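You operate a simulated robot arm through the tools that you are given. There is no shell and no other tool.

You run a simulated two-armed robot. Do the job below in one go: nothing can be reset, and whatever is moved stays where it is left.

Task
Pour about 60 ml of water into the mixing cup and stir until the powder dissolves.
Fine: use the wooden stirrer, stand it back in its jar, put the water jug back.

It is judged by the outcome, as a careful person would: the job done as asked, and still so three seconds after it is handed in. It fails if anything else is knocked over, pushed out of place, dropped, spilled or broken.

Robot
Two 7-joint arms with two-finger parallel grippers on one trunk that stands fixed in place. Base frame: the origin is at the foot of the trunk, x ahead of it, y to its left, z up; the work surface is at about z = 0.86. Lengths are in m, angles in rad, forces in N, time in s.
The left shoulder is at [0.071, 0.156, 1.13], the right one opposite. Payload 3.91 kg a hand.
The TCP of each hand is the grasp point between the finger pads, 0.03 m short of the fingertips. In the tool frame z runs along the fingers and y along their closing line. Largest opening 0.11 m; finger width 0.02, thickness 0.01; the body of the gripper, 0.048 by 0.112 m, starts 0.055 m behind the TCP.
Orientation is that of the tool frame in the base frame, as a unit quaternion [w, x, y, z]. With the fingers straight down and closing along the base's y, the tool's x points along the base's -x, its y along +y and its z along -z.

Tools
- The arms move only by the tool servo_tool. It takes "left_deltas", "right_deltas" or both (then of equal length, played together; a hand with none holds still); each is a list of rows, each an object (a shift or turn left out is 0, a gripper value left out holds the last) with "dr": the turn, a rotation vector about the tool's x, y, z in degrees, a list of three; "delta_pos": the shift along the tool's x, y, z in m, a list of three; "claw": the finger opening in m, from 0 to 0.11. In form: [{"dr": [rx, ry, rz], "delta_pos": [x, y, z], "claw": claw}, ...]. A call has 1 to 20 rows; each row is the pose to reach, as a shift and turn from the pose commanded when the call began, along the tool's axes at that moment. Each row takes 0.2 s and may step no farther than 0.05 m and 0.15 rad from the row before; otherwise, or with a gripper value out of range, the whole call is refused. A pose out of reach is approached as far as the arm can. The call stops where the force on the tool passes 40 N (or 10 N more than at its start, if that is more) or the arm is blocked; 0.2 s more then pass. The fingers move at their own pace (about 0.108 m/s each) and stop on an object; they squeeze with about 22 N. The grip force told is the motor's: it shows also when the fingers shut on nothing. Time passes only in rows, and 0.2 s behind the last, so rows that repeat a pose let the fingers close. The reply holds the time, the measured pose of the TCP, the force on the tool along the base axes, the opening and the grip force, in the units named above and with some noise, with the torque about the TCP (base axes, N m) and any sound that the robot's microphone picked up.
- Cameras (640 x 400 px; columns grow to the right, rows downward): "scene" is now at [0.1318, -0.0218, 1.3999]; the picture's right is [-0.24, -0.97, 0.00], its down [-0.31, 0.07, -0.95] and it looks along [0.92, -0.23, -0.32] (base axes); focal length 317 px, centre (320, 200). "left" rides on the left gripper at [0.072, -0.017, -0.103] in its tool frame; the picture's right is [0.23, 0.97, 0.00], its down [-0.76, 0.18, -0.62] and it looks along [-0.61, 0.14, 0.78] (tool axes); focal length 222 px, centre (320, 200). "right" rides on the right gripper at [0.072, 0.017, -0.103] in its tool frame; the picture's right is [-0.23, 0.97, 0.00], its down [-0.76, -0.18, -0.62] and it looks along [-0.61, -0.14, 0.78] (tool axes); focal length 222 px, centre (320, 200). There is no depth. A picture from a camera that has moved, and an enlarged one, comes with that camera's place and axes in the base frame and with its lens. The place of the scene camera against the robot may be out by one fixed shift of up to 0.025 m in any direction.
- grab_frame(camera): a new picture of that camera. It takes no simulated time.
- raise_lower(by): slides the trunk up (or, below 0, down) by that many m; the arms and the scene camera ride with it, the base frame stays. It gives what a move gives, with no picture.
- turn_head(pan, tilt): turns the head with the scene camera to pan (to the left, within 1.501 rad either way) and tilt (down, from -0.506 to 1.204), counted from straight ahead of the robot. It gives what a move gives.
- enlarge(camera, box): a new picture of the part [left, top, right, bottom] of that camera's present view, enlarged. It takes no simulated time.
- hand_in(): hands the job in; it is judged then, once.

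Nothing tells you positions but the pictures and the camera data. Unless the task says otherwise, let go and move clear before handing in.

The tools are called after ">>>" as name(argument=value, ...) on one line, values as JSON. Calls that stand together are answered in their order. servo_tool: Moves the arms, as the interface text tells. Its arguments: {"type":"object","properties":{"left_deltas":{"type":"array","items":{"type":"object","properties":{"dr":{"type":"array","items":{"type":"number"}},"delta_pos":{"type":"array","items":{"type":"number"}},"claw":{"type":"number"}}}},"right_deltas":{"type":"array","items":{"type":"object","properties":{"dr":{"type":"array","items":{"type":"number"}},"delta_pos":{"type":"array","items":{"type":"number"}},"claw":{"type":"number"}}}}},"required":[]} The other tools are called the same way: raise_lower (by) slides the trunk up or down; turn_head (pan, tilt) turns the head that bears the scene camera; grab_frame (camera) takes a picture; enlarge (camera, box) takes an enlarged picture of a part of a camera's view; hand_in () hands the job in.

At the start:

```text
clock: 0.0
left_tool_pos: [0.8631, 0.0484, 1.2958]
left_tcp_rot: [0.0, -0.001, 1.0, 0.001]
left_contact_force: [0.8, 0.5, 0.1]
left_ft_torque: [-0.03, 0.0, -0.01]
left_opening: 0.1103
left_grasp_force: 0.0
right_tool_pos: [0.6208, -0.4014, 1.3062]
right_tcp_rot: [-0.001, 0.0, 1.0, 0.0]
right_contact_force: [0.4, -0.3, -0.3]
right_ft_torque: [-0.03, 0.01, 0.03]
right_opening: 0.1101
right_grasp_force: 0.0
trunk travel left (down, up): [-0.575, 0.365]
head pan, tilt: [-0.239, 0.319]
```

scene: 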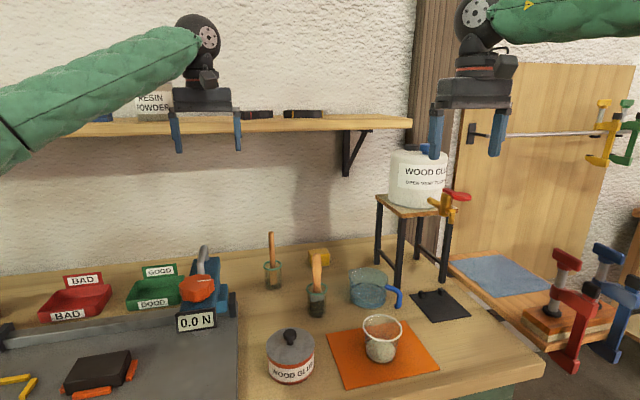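
right: 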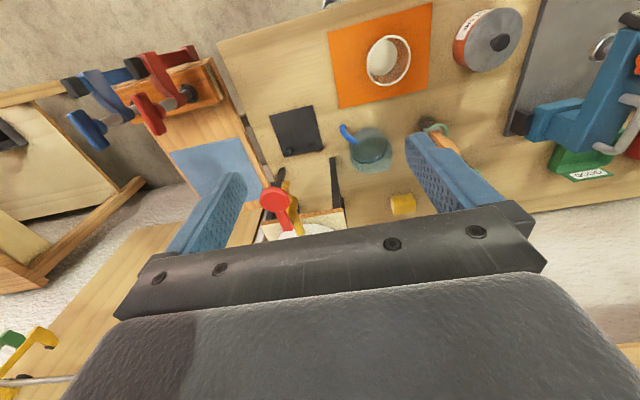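
left: 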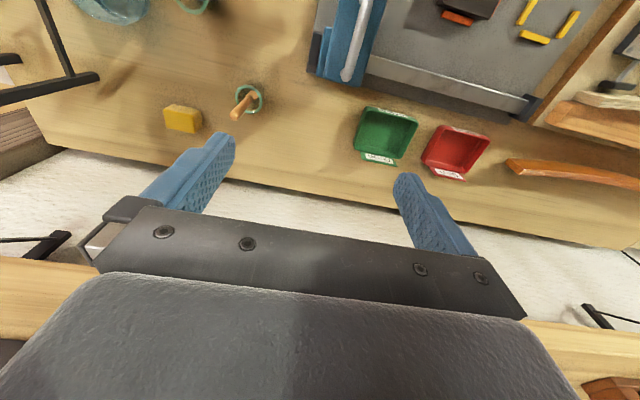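

I see a bench with a glass mixing cup on an orange mat, a blue water jug behind it, and two jars with wooden-handled tools. I'll look closer before moving anything.

>>> enlarge(camera="scene", box=[240, 220, 480, 400])

>>> enlarge(camera="right", box=[240, 0, 540, 220])

>>> enlarge(camera="scene", box=[250, 220, 350, 330])

>>> enlarge(camera="scene", box=[330, 250, 450, 370])

```text
2.22 times, centred on (360, 310) of scene
camera zoom: at [0.1318, -0.0218, 1.3999], right [-0.24, -0.97, 0.0], down [-0.31, 0.07, -0.95], along [0.92, -0.23, -0.32], focal length 704 px, centre (231, -44)
```

zoom: 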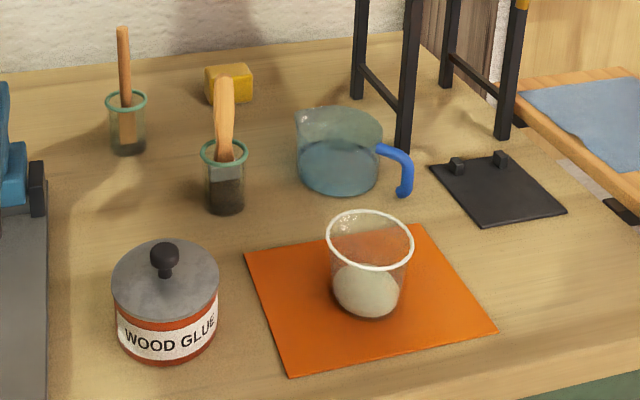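

```text
1.82 times, centred on (390, 110) of right
camera zoom: at [0.5476, -0.3855, 1.4097], right [0.23, 0.97, 0.0], down [0.76, -0.18, 0.62], along [0.61, -0.14, -0.78], focal length 404 px, centre (193, 364)
```

zoom: 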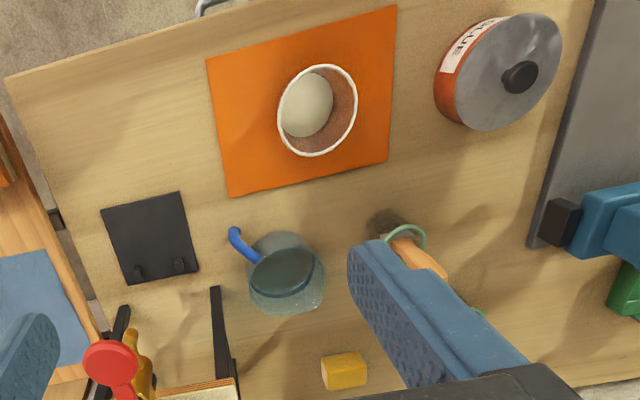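

```text
3.64 times, centred on (300, 275) of scene
camera zoom: at [0.1318, -0.0218, 1.3999], right [-0.24, -0.97, 0.0], down [-0.31, 0.07, -0.95], along [0.92, -0.23, -0.32], focal length 1152 px, centre (393, -73)
```

zoom: 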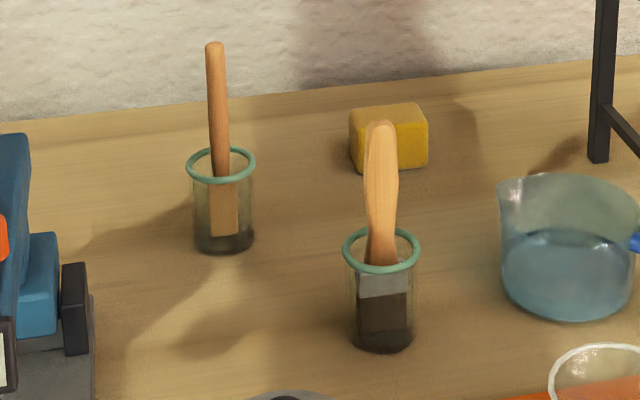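

```text
3.33 times, centred on (390, 310) of scene
camera zoom: at [0.1318, -0.0218, 1.3999], right [-0.24, -0.97, 0.0], down [-0.31, 0.07, -0.95], along [0.92, -0.23, -0.32], focal length 1056 px, centre (87, -167)
```

zoom: 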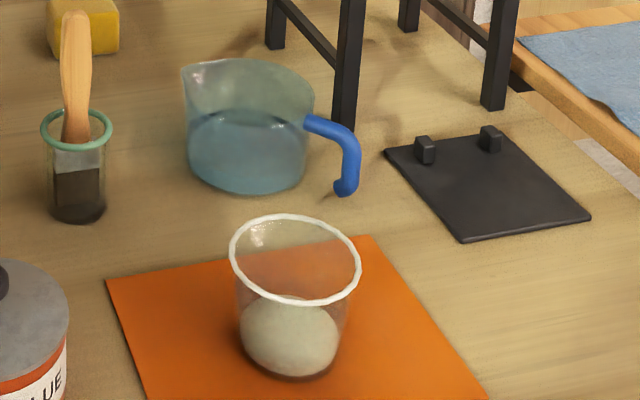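

The wooden stirrer looks to be in the far-left jar (about [0.95, -0.08]), and the nearer jar holds a bristle brush. I take the cup to be near [0.63, -0.28] and the jug near [0.82, -0.33] with its handle toward -y. I'll check details with the head camera.

>>> turn_head(pan=-0.3, tilt=0.62)

>>> grab_frame(camera="scene")

>>> enlarge(camera="scene", box=[270, 170, 400, 260])

>>> enlarge(camera="scene", box=[220, 120, 330, 220])

```text
clock: 0.8
left_tool_pos: [0.863, 0.0478, 1.2953]
left_tcp_rot: [0.0, -0.001, 1.0, -0.001]
left_contact_force: [-0.1, 0.3, 0.1]
left_ft_torque: [-0.01, 0.0, 0.02]
left_opening: 0.1099
left_grasp_force: 0.1
right_tool_pos: [0.6205, -0.4019, 1.3062]
right_tcp_rot: [0.001, 0.0, 1.0, 0.0]
right_contact_force: [0.7, 0.0, -0.3]
right_ft_torque: [0.01, -0.01, -0.01]
right_opening: 0.11
right_grasp_force: 0.0
trunk travel left (down, up): [-0.575, 0.365]
head pan, tilt: [-0.3, 0.62]
```

```text
taken
camera scene: at [0.125, -0.0256, 1.3727], right [-0.3, -0.96, 0.0], down [-0.55, 0.17, -0.81], along [0.78, -0.24, -0.58], focal length 317 px, centre (320, 200)
```

scene: 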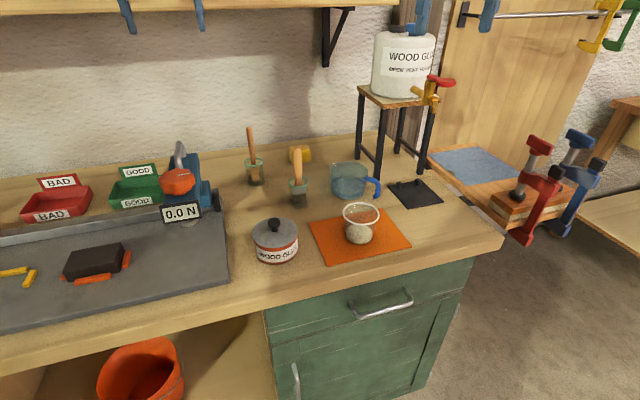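

```text
4.44 times, centred on (335, 215) of scene
camera zoom: at [0.125, -0.0256, 1.3727], right [-0.3, -0.96, 0.0], down [-0.55, 0.17, -0.81], along [0.78, -0.24, -0.58], focal length 1408 px, centre (253, 133)
```

zoom: 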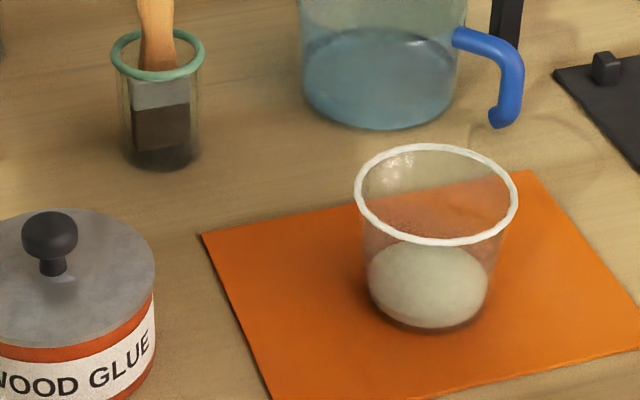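

```text
4.00 times, centred on (275, 170) of scene
camera zoom: at [0.125, -0.0256, 1.3727], right [-0.3, -0.96, 0.0], down [-0.55, 0.17, -0.81], along [0.78, -0.24, -0.58], focal length 1267 px, centre (500, 320)
```

zoom: 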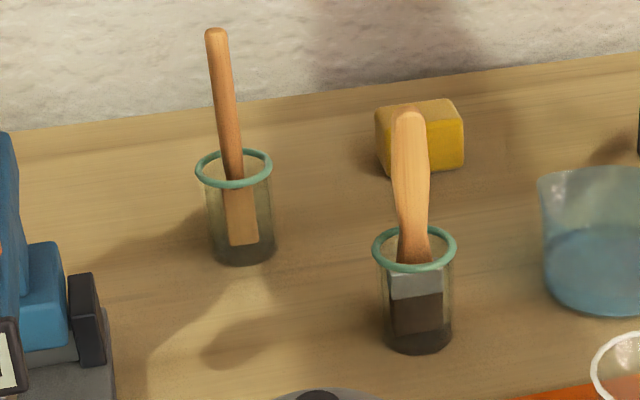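

The stirrer (round handle, flat blade) is confirmed in the far-left jar. The jug's handle points roughly toward (-x,-y) and its spout the opposite way. I'll bring the right hand over the jug area, well above it, for a closer view.

>>> servo_tool(right_deltas=[{"delta_pos": [-0.02, 0.01, 0.03]}, {"delta_pos": [-0.045, 0.02, 0.06]}, {"delta_pos": [-0.07, 0.03, 0.09]}, {"delta_pos": [-0.09, 0.04, 0.125]}, {"delta_pos": [-0.11, 0.05, 0.155]}, {"delta_pos": [-0.12, 0.06, 0.176]}])

>>> grab_frame(camera="right")

>>> enlarge(camera="right", box=[220, 20, 420, 145])

>>> enlarge(camera="scene", box=[310, 140, 410, 250])

```text
clock: 2.2
left_tool_pos: [0.8639, 0.0468, 1.2948]
left_tcp_rot: [-0.001, 0.0, 1.0, 0.0]
left_contact_force: [0.2, 0.3, 0.0]
left_ft_torque: [0.0, 0.01, -0.01]
left_opening: 0.1101
left_grasp_force: 0.0
right_tool_pos: [0.7425, -0.342, 1.1311]
right_tcp_rot: [-0.001, 0.0, 1.0, 0.0]
right_contact_force: [0.1, 0.2, 0.1]
right_ft_torque: [0.01, 0.02, -0.01]
right_opening: 0.11
right_grasp_force: 0.0
trunk travel left (down, up): [-0.575, 0.365]
head pan, tilt: [-0.3, 0.62]
```

```text
taken
camera right: at [0.6696, -0.3254, 1.2336], right [0.23, 0.97, 0.0], down [0.76, -0.18, 0.62], along [0.61, -0.14, -0.78], focal length 222 px, centre (320, 200)
```

right: 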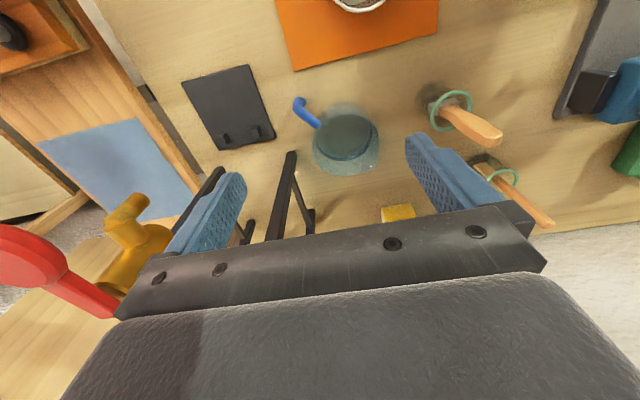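

```text
3.20 times, centred on (320, 82) of right
camera zoom: at [0.6696, -0.3254, 1.2336], right [0.23, 0.97, 0.0], down [0.76, -0.18, 0.62], along [0.61, -0.14, -0.78], focal length 711 px, centre (320, 576)
```

zoom: 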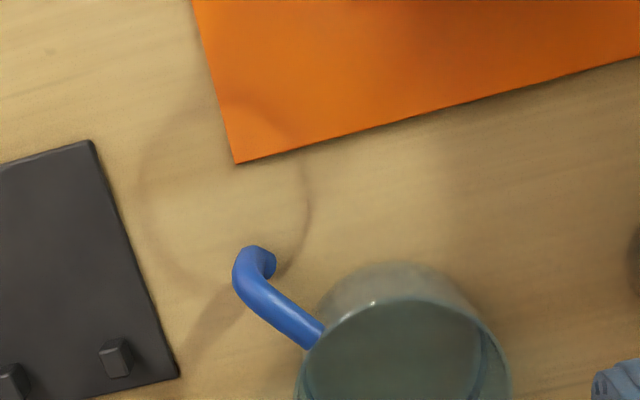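

```text
3.64 times, centred on (360, 195) of scene
camera zoom: at [0.1257, -0.0254, 1.3726], right [-0.3, -0.96, 0.0], down [-0.56, 0.17, -0.81], along [0.78, -0.24, -0.58], focal length 1152 px, centre (174, 218)
```

zoom: 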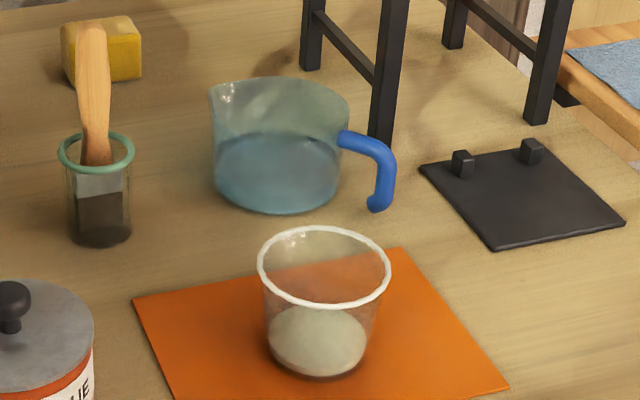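

The jug is in view from above. I'll enlarge it directly from this hand camera to get its centre, rim and handle.

>>> enlarge(camera="right", box=[270, 80, 410, 190])

>>> enlarge(camera="right", box=[400, 60, 560, 240])

>>> enlarge(camera="scene", box=[325, 155, 390, 205])

>>> enlarge(camera="scene", box=[325, 195, 395, 250])

```text
3.64 times, centred on (340, 135) of right
camera zoom: at [0.6696, -0.3254, 1.2336], right [0.23, 0.97, 0.0], down [0.76, -0.18, 0.62], along [0.61, -0.14, -0.78], focal length 808 px, centre (247, 436)
```

zoom: 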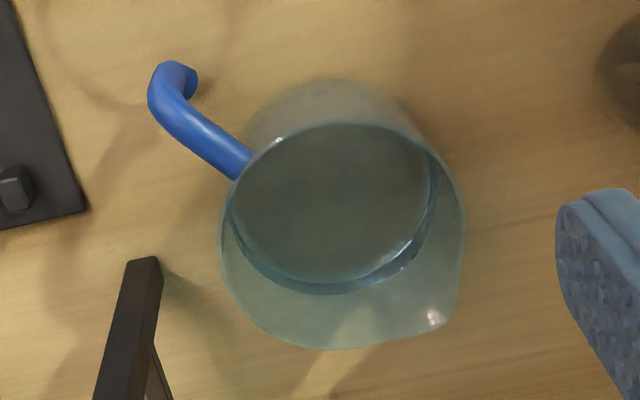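

```text
2.22 times, centred on (480, 150) of right
camera zoom: at [0.6696, -0.3254, 1.2336], right [0.23, 0.97, 0.0], down [0.76, -0.18, 0.62], along [0.61, -0.14, -0.78], focal length 494 px, centre (-36, 311)
```

zoom: 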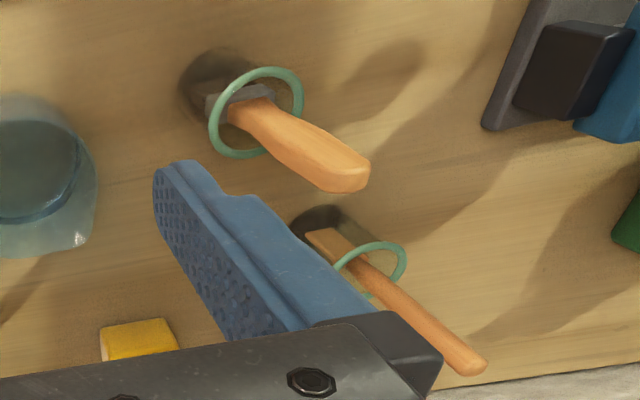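

```text
8.00 times, centred on (358, 180) of scene
camera zoom: at [0.1257, -0.0254, 1.3726], right [-0.3, -0.96, 0.0], down [-0.56, 0.17, -0.81], along [0.78, -0.24, -0.58], focal length 2534 px, centre (20, 360)
```

zoom: 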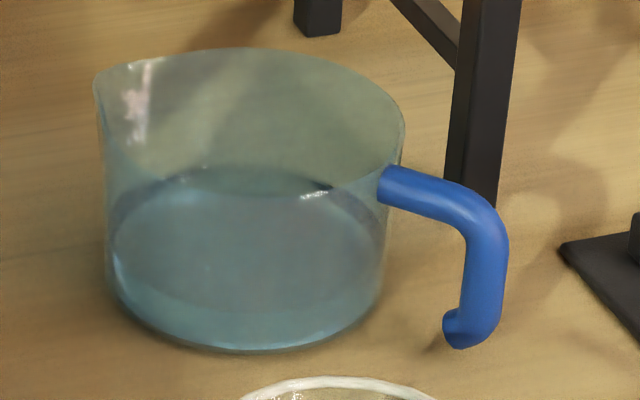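

```text
7.27 times, centred on (360, 222) of scene
camera zoom: at [0.1257, -0.0254, 1.3726], right [-0.3, -0.96, 0.0], down [-0.56, 0.17, -0.81], along [0.78, -0.24, -0.58], focal length 2304 px, centre (29, 36)
```

zoom: 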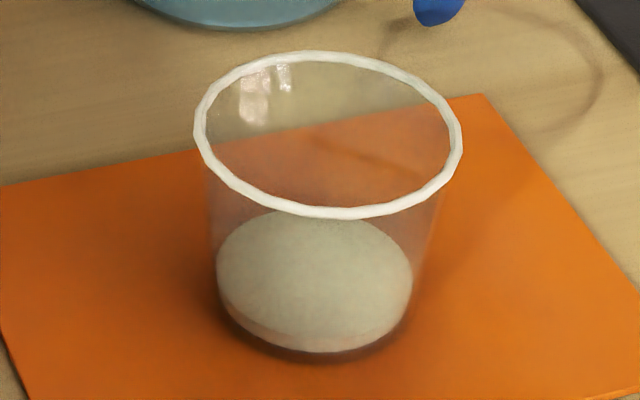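

The jug is at about [0.811, -0.32] with its rim at z≈0.944. Its tubular handle stands roughly 0.077 m out at about [0.752, -0.372], pointing away from a spout that faces ~40° left of +x. I'll yaw the right hand to line up with the handle plane, then tilt it, and dry-run the pour pose empty before gripping.

>>> servo_tool(right_deltas=[{"delta_pos": [0.02, -0.01, 0.0], "dr": [0, 0, -8]}, {"delta_pos": [0.04, -0.02, 0.0], "dr": [0, 0, -16]}, {"delta_pos": [0.06, -0.03, 0.0], "dr": [0, 0, -24]}, {"delta_pos": [0.07, -0.04, 0.0], "dr": [0, 0, -32]}, {"delta_pos": [0.08, -0.05, 0.0], "dr": [0, 0, -40]}])

>>> servo_tool(right_deltas=[{"dr": [0, -7.5, 0]}, {"dr": [0, -15, 0]}, {"dr": [0, -22.5, 0]}, {"dr": [0, -30, 0]}])

>>> grab_frame(camera="right")

>>> grab_frame(camera="scene")

```text
clock: 3.6
left_tool_pos: [0.8655, 0.0457, 1.2933]
left_tcp_rot: [-0.001, 0.0, 1.0, 0.0]
left_contact_force: [0.5, 1.0, 0.3]
left_ft_torque: [-0.02, 0.05, 0.01]
left_opening: 0.11
left_grasp_force: 0.1
right_tool_pos: [0.6643, -0.3809, 1.1553]
right_tcp_rot: [0.018, -0.33, 0.944, -0.008]
right_contact_force: [-0.1, 0.1, 0.0]
right_ft_torque: [0.0, 0.04, 0.03]
right_opening: 0.11
right_grasp_force: 0.1
right hand out of reach, approached as far as the arm can: row 5
trunk travel left (down, up): [-0.575, 0.365]
head pan, tilt: [-0.3, 0.62]
stopped in row 5 (right hand): the arm was blocked; the commanded pose is now the measured one
```

```text
clock: 4.6
left_tool_pos: [0.8623, 0.0446, 1.2961]
left_tcp_rot: [0.0, 0.001, 1.0, 0.0]
left_contact_force: [0.3, -0.2, 0.4]
left_ft_torque: [-0.02, 0.03, 0.02]
left_opening: 0.1103
left_grasp_force: 0.0
right_tool_pos: [0.6625, -0.3827, 1.1554]
right_tcp_rot: [0.264, -0.317, 0.908, 0.077]
right_contact_force: [-0.5, 0.5, 0.4]
right_ft_torque: [0.03, 0.04, 0.01]
right_opening: 0.11
right_grasp_force: 0.0
trunk travel left (down, up): [-0.575, 0.365]
head pan, tilt: [-0.3, 0.62]
```

```text
taken
camera right: at [0.558, -0.4393, 1.2042], right [-0.45, 0.89, 0.09], down [0.35, 0.08, 0.94], along [0.82, 0.45, -0.34], focal length 222 px, centre (320, 200)
```

right: 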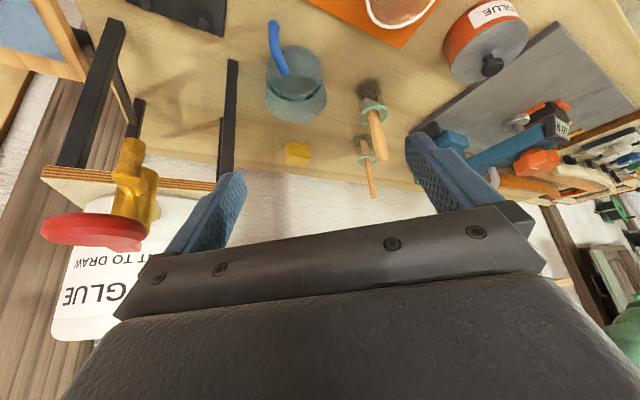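

```text
taken
camera scene: at [0.1245, -0.0258, 1.3728], right [-0.3, -0.96, 0.0], down [-0.55, 0.17, -0.81], along [0.78, -0.24, -0.58], focal length 317 px, centre (320, 200)
```

scene: 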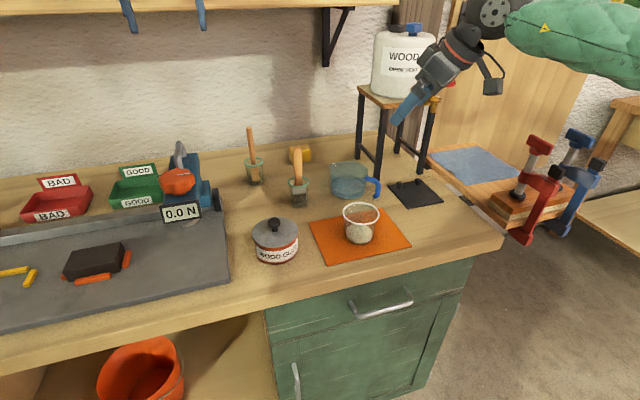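

With fingers straight down, the right wrist hits a limit near 40° of yaw, though tilting afterwards was fine. I'll dry-run the pour tilt with the empty hand at a safe height over the cup area to see what the arm can do.

>>> servo_tool(right_deltas=[{"delta_pos": [0.02, 0.024, -0.012]}, {"delta_pos": [0.04, 0.048, -0.024]}, {"delta_pos": [0.06, 0.072, -0.036]}, {"delta_pos": [0.077, 0.0966, -0.0446]}])

>>> servo_tool(right_deltas=[{"dr": [0, 8, 0]}, {"dr": [0, 16, 0]}, {"dr": [0, 24, 0]}, {"dr": [0, 32, 0]}, {"dr": [0, 40, 0]}, {"dr": [0, 48, 0]}, {"dr": [0, 56, 0]}])

>>> grab_frame(camera="scene")

```text
clock: 5.6
left_tool_pos: [0.8619, 0.045, 1.2962]
left_tcp_rot: [-0.001, 0.001, 1.0, 0.0]
left_contact_force: [0.9, -1.2, 0.7]
left_ft_torque: [0.02, -0.02, -0.03]
left_opening: 0.11
left_grasp_force: 0.1
right_tool_pos: [0.5294, -0.3604, 1.1496]
right_tcp_rot: [0.262, -0.321, 0.907, 0.078]
right_contact_force: [-0.6, 0.7, 0.3]
right_ft_torque: [0.0, -0.01, 0.02]
right_opening: 0.1101
right_grasp_force: 0.1
trunk travel left (down, up): [-0.575, 0.365]
head pan, tilt: [-0.3, 0.62]
```

```text
clock: 7.2
left_tool_pos: [0.8632, 0.0449, 1.2961]
left_tcp_rot: [-0.001, 0.002, 1.0, 0.0]
left_contact_force: [0.5, 0.1, -1.0]
left_ft_torque: [-0.03, 0.03, 0.03]
left_opening: 0.1098
left_grasp_force: 0.2
right_tool_pos: [0.5336, -0.3618, 1.1493]
right_tcp_rot: [-0.196, -0.319, 0.924, -0.081]
right_contact_force: [-0.5, -0.6, 0.0]
right_ft_torque: [0.0, 0.01, -0.01]
right_opening: 0.1101
right_grasp_force: 0.1
trunk travel left (down, up): [-0.575, 0.365]
head pan, tilt: [-0.3, 0.62]
```

```text
taken
camera scene: at [0.1258, -0.0247, 1.3725], right [-0.3, -0.96, 0.0], down [-0.56, 0.17, -0.81], along [0.78, -0.24, -0.58], focal length 317 px, centre (320, 200)
```

scene: 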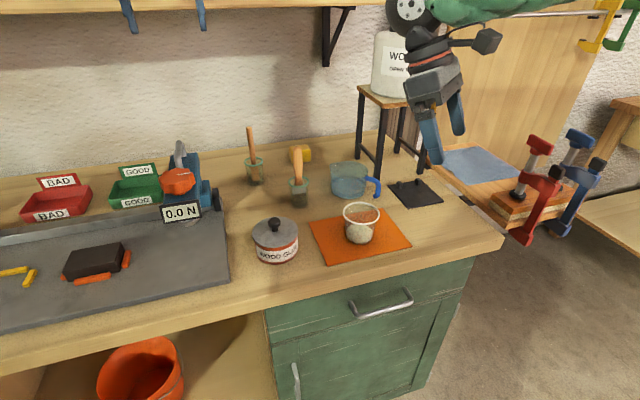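

The pour tilt works here without a block. I'll test a bit more tilt for margin, then go back to the approach orientation.

>>> servo_tool(right_deltas=[{"dr": [0, 8, 0]}, {"dr": [0, 16, 0]}, {"dr": [0, 24, 0]}])

>>> servo_tool(right_deltas=[{"dr": [0, -8, 0]}, {"dr": [0, -16, 0]}, {"dr": [0, -24, 0]}, {"dr": [0, -32, 0]}, {"dr": [0, -40, 0]}, {"dr": [0, -48, 0]}, {"dr": [0, -56, 0]}, {"dr": [0, -64, 0]}, {"dr": [0, -72, 0]}, {"dr": [0, -80, 0]}])

```text
clock: 8.0
left_tool_pos: [0.8638, 0.045, 1.2944]
left_tcp_rot: [-0.001, 0.002, 1.0, 0.0]
left_contact_force: [-0.1, 1.0, -0.1]
left_ft_torque: [-0.02, 0.0, 0.0]
left_opening: 0.1098
left_grasp_force: 0.1
right_tool_pos: [0.5321, -0.3633, 1.1508]
right_tcp_rot: [-0.384, -0.296, 0.862, -0.146]
right_contact_force: [0.5, 0.2, -0.7]
right_ft_torque: [-0.02, 0.02, 0.0]
right_opening: 0.1101
right_grasp_force: 0.1
trunk travel left (down, up): [-0.575, 0.365]
head pan, tilt: [-0.3, 0.62]
```

```text
clock: 10.2
left_tool_pos: [0.862, 0.0447, 1.2964]
left_tcp_rot: [0.0, 0.001, 1.0, 0.001]
left_contact_force: [-0.1, -0.1, 0.2]
left_ft_torque: [0.0, -0.01, 0.0]
left_opening: 0.1102
left_grasp_force: 0.0
right_tool_pos: [0.5332, -0.3635, 1.1495]
right_tcp_rot: [0.262, -0.321, 0.906, 0.079]
right_contact_force: [-0.1, 0.0, -0.5]
right_ft_torque: [0.01, 0.01, 0.05]
right_opening: 0.1099
right_grasp_force: 0.1
trunk travel left (down, up): [-0.575, 0.365]
head pan, tilt: [-0.3, 0.62]
```

There is ample tilt margin. Now I'll go to a pre-grasp pose behind and above the jug handle, with the fingers partly closed, and check alignment with the hand camera.

>>> servo_tool(right_deltas=[{"delta_pos": [-0.0025, -0.029, 0.034], "claw": 0.06}, {"delta_pos": [-0.005, -0.058, 0.068], "claw": 0.06}, {"delta_pos": [-0.0075, -0.087, 0.102], "claw": 0.06}, {"delta_pos": [-0.01, -0.116, 0.136], "claw": 0.06}, {"delta_pos": [-0.0128, -0.145, 0.1707], "claw": 0.06}, {"delta_pos": [-0.0128, -0.145, 0.1707], "claw": 0.06}])

>>> grab_frame(camera="right")

>>> enlarge(camera="scene", box=[310, 110, 450, 220])

```text
clock: 11.6
left_tool_pos: [0.8619, 0.0453, 1.2981]
left_tcp_rot: [0.001, 0.002, 1.0, 0.0]
left_contact_force: [-0.7, 0.9, 0.0]
left_ft_torque: [-0.06, -0.04, -0.01]
left_opening: 0.1102
left_grasp_force: 0.2
right_tool_pos: [0.6922, -0.3845, 1.016]
right_tcp_rot: [0.265, -0.312, 0.91, 0.071]
right_contact_force: [-0.8, 0.4, -7.0]
right_ft_torque: [0.12, -0.27, -0.05]
right_opening: 0.0597
right_grasp_force: 0.1
right hand out of reach, approached as far as the arm can: row 3, 4, 5, 6
trunk travel left (down, up): [-0.575, 0.365]
head pan, tilt: [-0.3, 0.62]
```

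```text
taken
camera right: at [0.5884, -0.4416, 1.0644], right [-0.44, 0.89, 0.09], down [0.34, 0.08, 0.94], along [0.83, 0.44, -0.34], focal length 222 px, centre (320, 200)
```

right: 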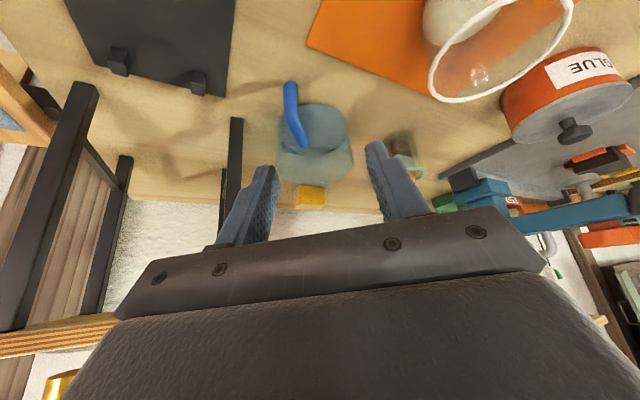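

```text
3.64 times, centred on (380, 165) of scene
camera zoom: at [0.1235, -0.0252, 1.3727], right [-0.3, -0.96, 0.0], down [-0.55, 0.17, -0.81], along [0.78, -0.24, -0.58], focal length 1152 px, centre (102, 327)
```

zoom: 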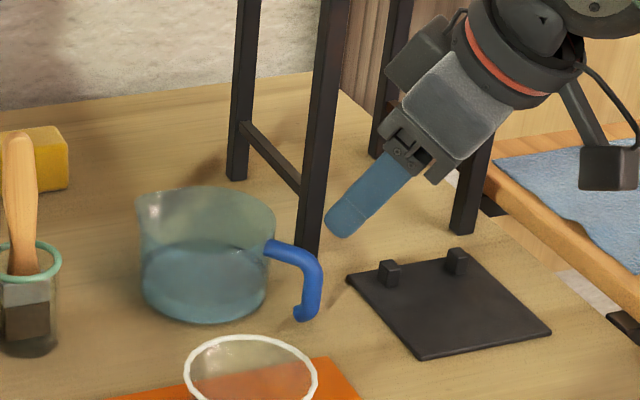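

The arm stopped short (joint limit) and shows a small steady force of about 7 N, so I want to know whether the hand touches anything. I'll check with a hold and look at the whole arm.

>>> servo_tool(right_deltas=[{"delta_pos": [0, 0, -0.02]}])

>>> turn_head(pan=-0.65, tilt=0.35)

>>> grab_frame(camera="scene")

```text
clock: 12.0
left_tool_pos: [0.861, 0.0462, 1.2974]
left_tcp_rot: [0.001, 0.001, 1.0, 0.0]
left_contact_force: [0.1, 0.1, 0.2]
left_ft_torque: [0.01, -0.01, 0.03]
left_opening: 0.1097
left_grasp_force: 0.2
right_tool_pos: [0.6805, -0.3805, 1.0287]
right_tcp_rot: [0.263, -0.317, 0.908, 0.076]
right_contact_force: [-0.5, 0.6, 0.2]
right_ft_torque: [0.02, 0.01, 0.05]
right_opening: 0.06
right_grasp_force: 0.0
right hand out of reach, approached as far as the arm can: row 1
trunk travel left (down, up): [-0.575, 0.365]
head pan, tilt: [-0.3, 0.62]
```

```text
clock: 12.8
left_tool_pos: [0.8632, 0.0454, 1.2949]
left_tcp_rot: [0.0, 0.001, 1.0, 0.0]
left_contact_force: [-0.7, -0.3, 0.3]
left_ft_torque: [0.01, -0.01, 0.02]
left_opening: 0.11
left_grasp_force: 0.0
right_tool_pos: [0.6813, -0.3806, 1.0303]
right_tcp_rot: [0.262, -0.317, 0.908, 0.077]
right_contact_force: [-0.4, 1.1, -0.6]
right_ft_torque: [0.0, 0.01, 0.02]
right_opening: 0.0599
right_grasp_force: 0.1
trunk travel left (down, up): [-0.575, 0.365]
head pan, tilt: [-0.649, 0.351]
```

```text
taken
camera scene: at [0.1155, -0.056, 1.397], right [-0.6, -0.8, 0.0], down [-0.27, 0.21, -0.94], along [0.75, -0.57, -0.34], focal length 317 px, centre (320, 200)
```

scene: 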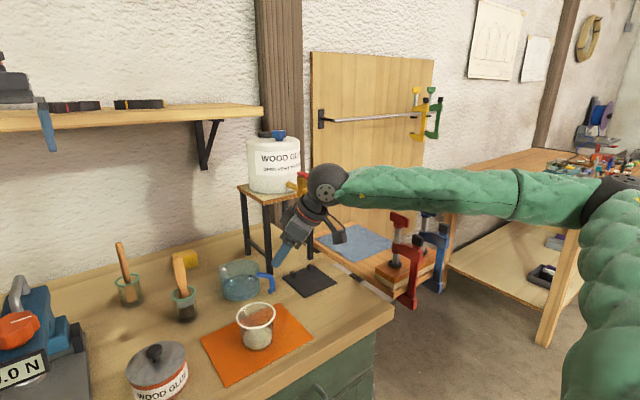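

The elbow is out to the right and nothing is touching; the force vanished after backing off. I'll reduce the hand yaw by about 15° (the vertical tube of the handle can be gripped at any yaw) and retry the pre-grasp position.

>>> servo_tool(right_deltas=[{"dr": [4, 0, 6.4]}, {"dr": [8, 0, 12.7]}])

>>> servo_tool(right_deltas=[{"delta_pos": [0, -0.02, 0.01]}, {"delta_pos": [0, -0.04, 0.02]}])

```text
clock: 13.4
left_tool_pos: [0.8613, 0.0466, 1.2955]
left_tcp_rot: [0.001, 0.001, 1.0, 0.0]
left_contact_force: [-0.6, 0.0, 0.2]
left_ft_torque: [-0.03, -0.01, 0.02]
left_opening: 0.1099
left_grasp_force: 0.1
right_tool_pos: [0.6806, -0.383, 1.0274]
right_tcp_rot: [0.272, -0.2, 0.94, 0.043]
right_contact_force: [-0.2, 0.9, -0.2]
right_ft_torque: [0.0, -0.03, 0.05]
right_opening: 0.06
right_grasp_force: 0.0
trunk travel left (down, up): [-0.575, 0.365]
head pan, tilt: [-0.649, 0.351]
```

```text
clock: 14.0
left_tool_pos: [0.8635, 0.0444, 1.2951]
left_tcp_rot: [0.0, 0.001, 1.0, 0.0]
left_contact_force: [0.6, -0.2, -0.1]
left_ft_torque: [-0.02, 0.03, -0.01]
left_opening: 0.11
left_grasp_force: 0.0
right_tool_pos: [0.7092, -0.4165, 1.0122]
right_tcp_rot: [0.273, -0.2, 0.94, 0.043]
right_contact_force: [-0.1, 0.3, 0.0]
right_ft_torque: [-0.05, -0.01, 0.03]
right_opening: 0.06
right_grasp_force: 0.0
trunk travel left (down, up): [-0.575, 0.365]
head pan, tilt: [-0.649, 0.351]
```

That pose is reachable. Let me view the handle from here to refine the alignment.

>>> servo_tool(right_deltas=[{"delta_pos": [0.006, 0.023, 0.02]}])

>>> grab_frame(camera="right")

>>> enlarge(camera="right", box=[230, 50, 400, 210])

>>> enlarge(camera="scene", box=[200, 190, 350, 330])

```text
clock: 14.4
left_tool_pos: [0.8641, 0.0465, 1.294]
left_tcp_rot: [0.0, 0.001, 1.0, -0.001]
left_contact_force: [0.5, 0.9, -0.2]
left_ft_torque: [-0.05, 0.0, 0.0]
left_opening: 0.1102
left_grasp_force: 0.0
right_tool_pos: [0.7071, -0.3914, 0.9928]
right_tcp_rot: [0.273, -0.2, 0.94, 0.043]
right_contact_force: [-0.8, -0.1, 0.9]
right_ft_torque: [0.0, -0.03, -0.02]
right_opening: 0.0601
right_grasp_force: 0.1
trunk travel left (down, up): [-0.575, 0.365]
head pan, tilt: [-0.649, 0.351]
```

```text
taken
camera right: at [0.5926, -0.4214, 1.0419], right [-0.21, 0.97, 0.09], down [0.35, -0.01, 0.94], along [0.91, 0.23, -0.34], focal length 222 px, centre (320, 200)
```

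right: 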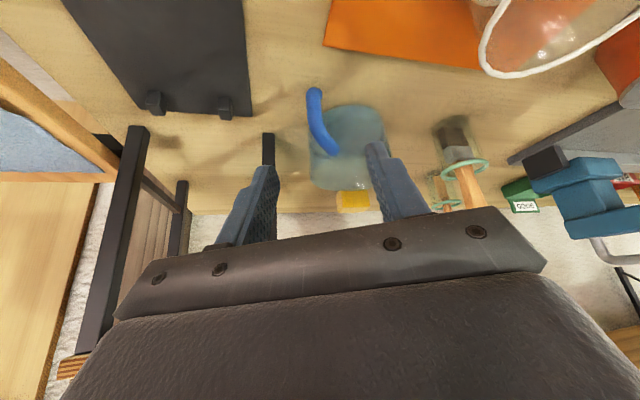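

```text
2.50 times, centred on (315, 130) of right
camera zoom: at [0.5926, -0.4214, 1.0419], right [-0.21, 0.97, 0.09], down [0.35, -0.01, 0.94], along [0.91, 0.23, -0.34], focal length 555 px, centre (332, 375)
```

zoom: 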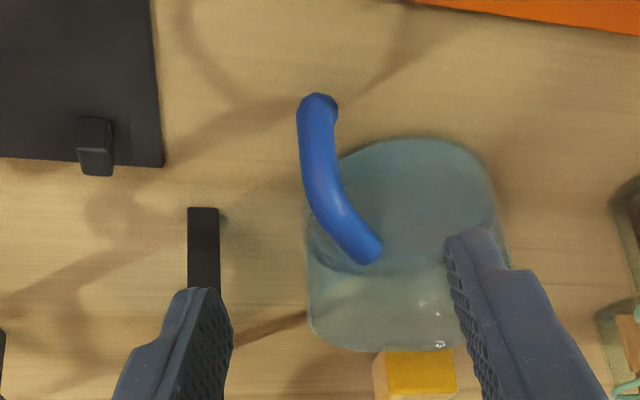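

```text
2.86 times, centred on (275, 260) of scene
camera zoom: at [0.1162, -0.0541, 1.397], right [-0.6, -0.8, 0.0], down [-0.27, 0.21, -0.94], along [0.75, -0.57, -0.34], focal length 905 px, centre (449, 29)
```

zoom: 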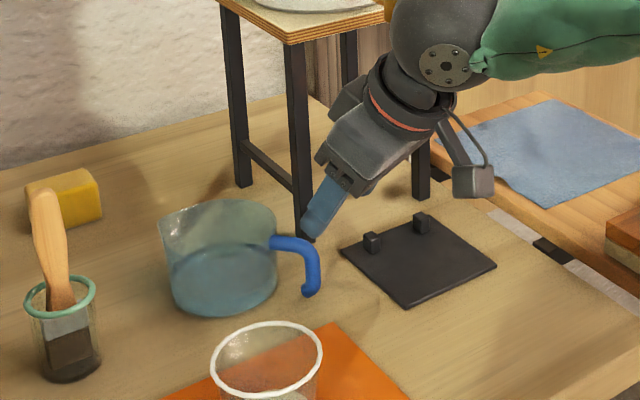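

The handle's vertical tube lies about 0.10 m ahead of the TCP and is centred between the fingers. I'll make the hand more upright (about 15° tilt) so the pads lie along that tube, then check again.

>>> servo_tool(right_deltas=[{"dr": [0, 8.4, 0]}, {"dr": [0, 17, 0]}])

>>> enlarge(camera="right", box=[220, 20, 420, 180])

```text
clock: 15.0
left_tool_pos: [0.8638, 0.0452, 1.2946]
left_tcp_rot: [-0.001, 0.001, 1.0, -0.001]
left_contact_force: [0.9, 0.4, -0.9]
left_ft_torque: [0.0, -0.01, 0.01]
left_opening: 0.1102
left_grasp_force: 0.1
right_tool_pos: [0.7055, -0.3931, 0.9935]
right_tcp_rot: [0.13, -0.203, 0.97, 0.012]
right_contact_force: [-0.8, -0.4, -1.7]
right_ft_torque: [0.02, -0.02, -0.02]
right_opening: 0.06
right_grasp_force: 0.0
trunk travel left (down, up): [-0.575, 0.365]
head pan, tilt: [-0.649, 0.351]
```

```text
2.50 times, centred on (320, 100) of right
camera zoom: at [0.609, -0.4154, 1.0734], right [-0.19, 0.98, 0.03], down [0.59, 0.09, 0.8], along [0.79, 0.17, -0.6], focal length 555 px, centre (320, 450)
```

zoom: 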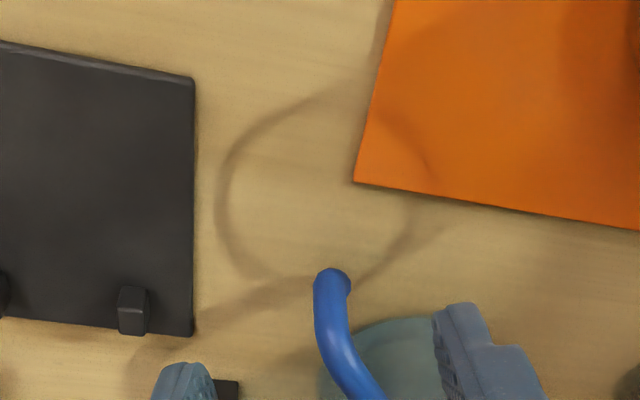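

Combining three views, the handle's vertical tube is at about [0.755, -0.374], spanning z≈0.872–0.915. I'll shift forward, come partway down around it, then check.

>>> servo_tool(right_deltas=[{"delta_pos": [-0.014, 0.0, 0.0]}, {"delta_pos": [-0.028, 0.0, 0.0]}, {"delta_pos": [-0.028, 0.0005, 0.03]}, {"delta_pos": [-0.028, 0.0005, 0.055]}])

>>> grab_frame(camera="right")

>>> enlarge(camera="scene", box=[210, 180, 350, 310])

>>> grab_frame(camera="left")

```text
clock: 16.0
left_tool_pos: [0.8634, 0.0455, 1.2942]
left_tcp_rot: [0.0, 0.002, 1.0, 0.0]
left_contact_force: [-0.1, -0.1, -0.1]
left_ft_torque: [-0.03, -0.05, -0.03]
left_opening: 0.1099
left_grasp_force: 0.1
right_tool_pos: [0.7421, -0.3793, 0.9467]
right_tcp_rot: [0.131, -0.205, 0.97, 0.014]
right_contact_force: [-0.1, 0.4, -0.4]
right_ft_torque: [-0.02, -0.01, -0.03]
right_opening: 0.0598
right_grasp_force: 0.0
trunk travel left (down, up): [-0.575, 0.365]
head pan, tilt: [-0.649, 0.351]
```

```text
taken
camera right: at [0.6453, -0.4012, 1.0264], right [-0.19, 0.98, 0.03], down [0.59, 0.09, 0.8], along [0.79, 0.17, -0.59], focal length 222 px, centre (320, 200)
```

right: 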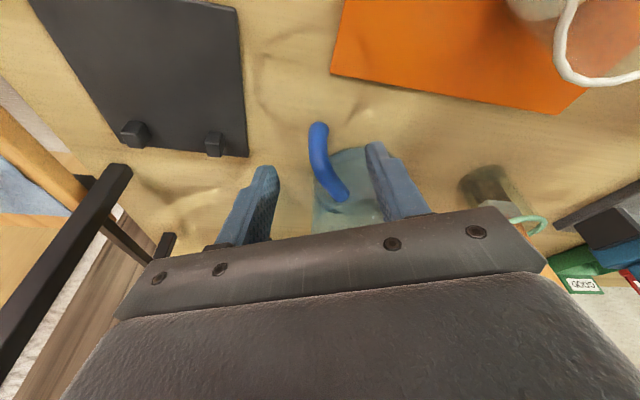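

```text
3.08 times, centred on (280, 245) of scene
camera zoom: at [0.116, -0.0559, 1.397], right [-0.6, -0.8, 0.0], down [-0.27, 0.21, -0.94], along [0.75, -0.57, -0.34], focal length 975 px, centre (443, 62)
```

zoom: 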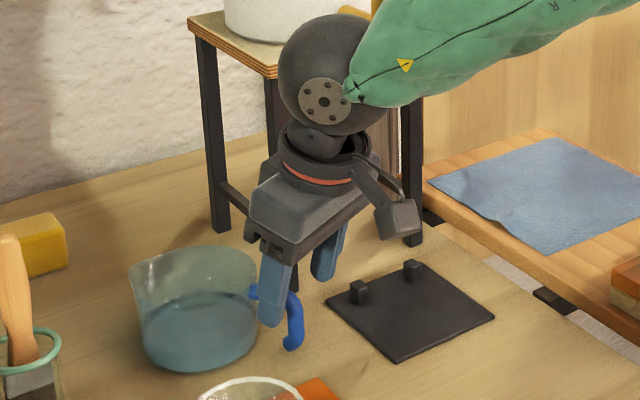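

```text
taken
camera left: at [0.7907, 0.0282, 1.3981], right [-0.23, 0.97, 0.0], down [0.76, 0.18, 0.62], along [0.61, 0.14, -0.78], focal length 222 px, centre (320, 200)
```

left: 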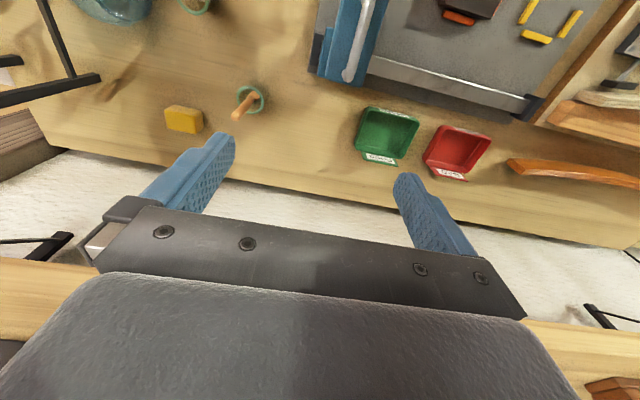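

Alignment looks right: the handle sits between the fingers. Now the final descent and grip.

>>> servo_tool(right_deltas=[{"delta_pos": [-0.001, 0.0, 0.015]}, {"delta_pos": [-0.002, 0.0, 0.03]}, {"delta_pos": [-0.002, 0.0, 0.044]}])

>>> grab_frame(camera="right")

>>> enlarge(camera="scene", box=[230, 220, 310, 300])

```text
clock: 16.8
left_tool_pos: [0.8628, 0.0443, 1.295]
left_tcp_rot: [-0.001, 0.001, 1.0, 0.0]
left_contact_force: [-0.3, 0.2, -1.0]
left_ft_torque: [-0.04, 0.0, 0.02]
left_opening: 0.11
left_grasp_force: 0.0
right_tool_pos: [0.7581, -0.3761, 0.9048]
right_tcp_rot: [0.131, -0.202, 0.97, 0.013]
right_contact_force: [0.6, 0.2, -0.1]
right_ft_torque: [0.0, 0.02, 0.0]
right_opening: 0.06
right_grasp_force: 0.0
trunk travel left (down, up): [-0.575, 0.365]
head pan, tilt: [-0.649, 0.351]
```

```text
taken
camera right: at [0.6604, -0.3986, 0.9853], right [-0.19, 0.98, 0.03], down [0.59, 0.09, 0.8], along [0.79, 0.17, -0.59], focal length 222 px, centre (320, 200)
```

right: 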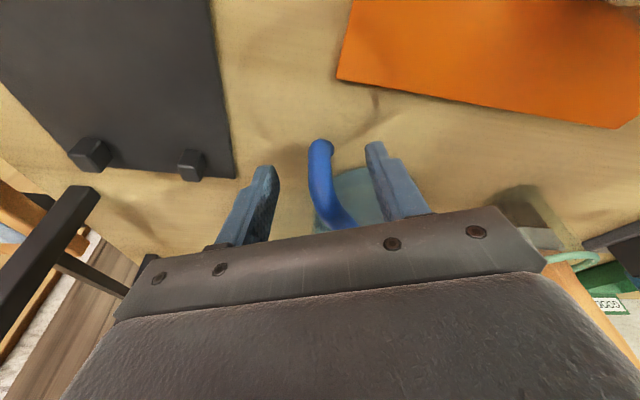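

```text
5.00 times, centred on (270, 260) of scene
camera zoom: at [0.116, -0.056, 1.397], right [-0.6, -0.8, 0.0], down [-0.27, 0.21, -0.94], along [0.75, -0.57, -0.34], focal length 1584 px, centre (570, -100)
```

zoom: 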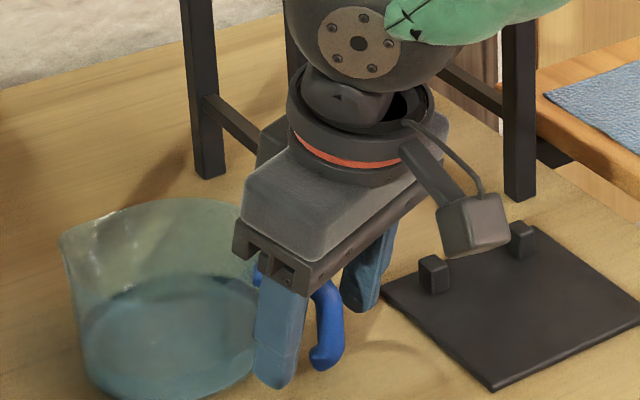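

The handle is centred between the fingers. I'll nudge back 7 mm so the tube runs along the middle of the pads, then close.

>>> servo_tool(right_deltas=[{"delta_pos": [0.007, 0.0, -0.002]}, {"delta_pos": [0.007, 0.0, -0.002], "claw": 0.03}, {"delta_pos": [0.007, 0.0, -0.002], "claw": 0.0}, {"delta_pos": [0.007, 0.0, -0.002], "claw": 0.0}, {"delta_pos": [0.007, 0.0, -0.002], "claw": 0.0}])

>>> grab_frame(camera="right")

>>> enlarge(camera="scene", box=[210, 210, 330, 310])

```text
clock: 18.0
left_tool_pos: [0.8622, 0.0455, 1.295]
left_tcp_rot: [0.0, 0.001, 1.0, 0.0]
left_contact_force: [0.0, 0.5, 0.8]
left_ft_torque: [-0.01, 0.03, 0.01]
left_opening: 0.11
left_grasp_force: 0.0
right_tool_pos: [0.7505, -0.379, 0.9063]
right_tcp_rot: [0.131, -0.204, 0.97, 0.013]
right_contact_force: [1.3, 0.4, -0.2]
right_ft_torque: [-0.06, 0.08, 0.0]
right_opening: 0.0148
right_grasp_force: 22.0
trunk travel left (down, up): [-0.575, 0.365]
head pan, tilt: [-0.649, 0.351]
```

```text
taken
camera right: at [0.6525, -0.4005, 0.9866], right [-0.19, 0.98, 0.03], down [0.59, 0.09, 0.8], along [0.79, 0.17, -0.59], focal length 222 px, centre (320, 200)
```

right: 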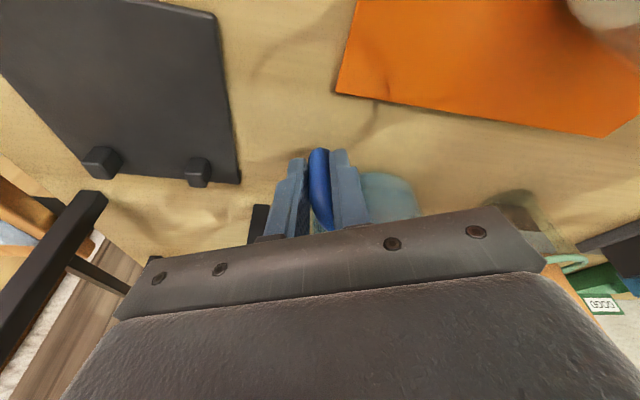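

```text
4.00 times, centred on (270, 260) of scene
camera zoom: at [0.1156, -0.056, 1.397], right [-0.6, -0.8, 0.0], down [-0.27, 0.21, -0.94], along [0.75, -0.57, -0.34], focal length 1267 px, centre (520, -40)
```

zoom: 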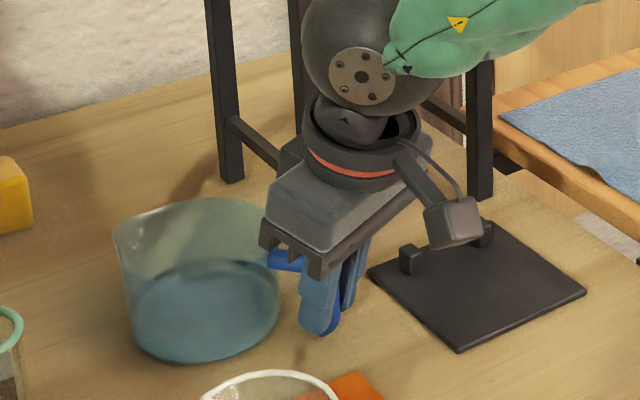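

The handle is gripped (opening 14.8 mm, 22 N). I'll lift 2 cm gently to check for slipping and read the weight.

>>> servo_tool(right_deltas=[{"delta_pos": [-0.0013, -0.0002, -0.005]}, {"delta_pos": [-0.0026, -0.0003, -0.01]}, {"delta_pos": [-0.0039, -0.0005, -0.015]}, {"delta_pos": [-0.0052, -0.0006, -0.0195]}, {"delta_pos": [-0.0052, -0.0006, -0.0195]}])

>>> turn_head(pan=-0.3, tilt=0.62)

>>> enlarge(camera="scene", box=[310, 120, 430, 220])

>>> grab_frame(camera="right")

```text
clock: 19.2
left_tool_pos: [0.863, 0.0441, 1.2954]
left_tcp_rot: [0.001, 0.001, 1.0, 0.001]
left_contact_force: [0.2, -1.2, -0.3]
left_ft_torque: [-0.01, -0.01, -0.02]
left_opening: 0.1102
left_grasp_force: 0.0
right_tool_pos: [0.7501, -0.3788, 0.9252]
right_tcp_rot: [0.131, -0.204, 0.97, 0.014]
right_contact_force: [-0.9, -0.4, -1.5]
right_ft_torque: [-0.09, 0.15, -0.02]
right_opening: 0.0144
right_grasp_force: 22.1
trunk travel left (down, up): [-0.575, 0.365]
head pan, tilt: [-0.649, 0.351]
```

```text
clock: 20.1
left_tool_pos: [0.8624, 0.0449, 1.2948]
left_tcp_rot: [0.0, 0.001, 1.0, 0.0]
left_contact_force: [-0.3, -0.2, 0.5]
left_ft_torque: [0.0, 0.02, 0.0]
left_opening: 0.11
left_grasp_force: 0.1
right_tool_pos: [0.749, -0.3786, 0.9258]
right_tcp_rot: [0.131, -0.204, 0.97, 0.013]
right_contact_force: [0.3, -1.1, -1.3]
right_ft_torque: [-0.1, 0.16, 0.02]
right_opening: 0.0145
right_grasp_force: 22.2
trunk travel left (down, up): [-0.575, 0.365]
head pan, tilt: [-0.3, 0.62]
```

```text
4.00 times, centred on (370, 170) of scene
camera zoom: at [0.1253, -0.0258, 1.3726], right [-0.3, -0.95, 0.0], down [-0.55, 0.17, -0.81], along [0.78, -0.24, -0.58], focal length 1267 px, centre (120, 320)
```

zoom: 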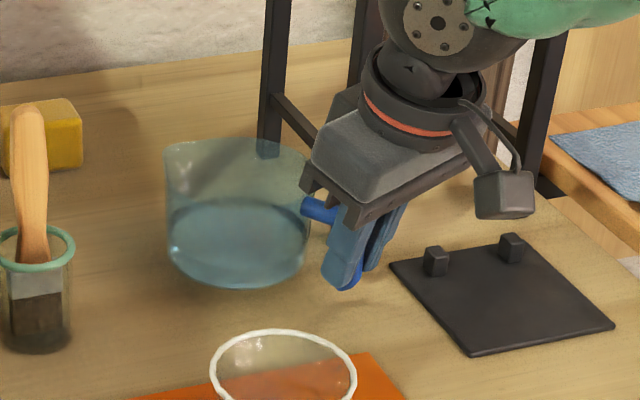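

```text
taken
camera right: at [0.653, -0.4, 1.0053], right [-0.19, 0.98, 0.03], down [0.59, 0.09, 0.8], along [0.79, 0.17, -0.59], focal length 222 px, centre (320, 200)
```

right: 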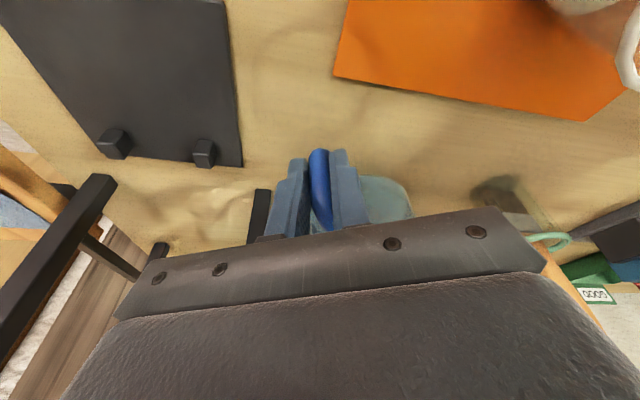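

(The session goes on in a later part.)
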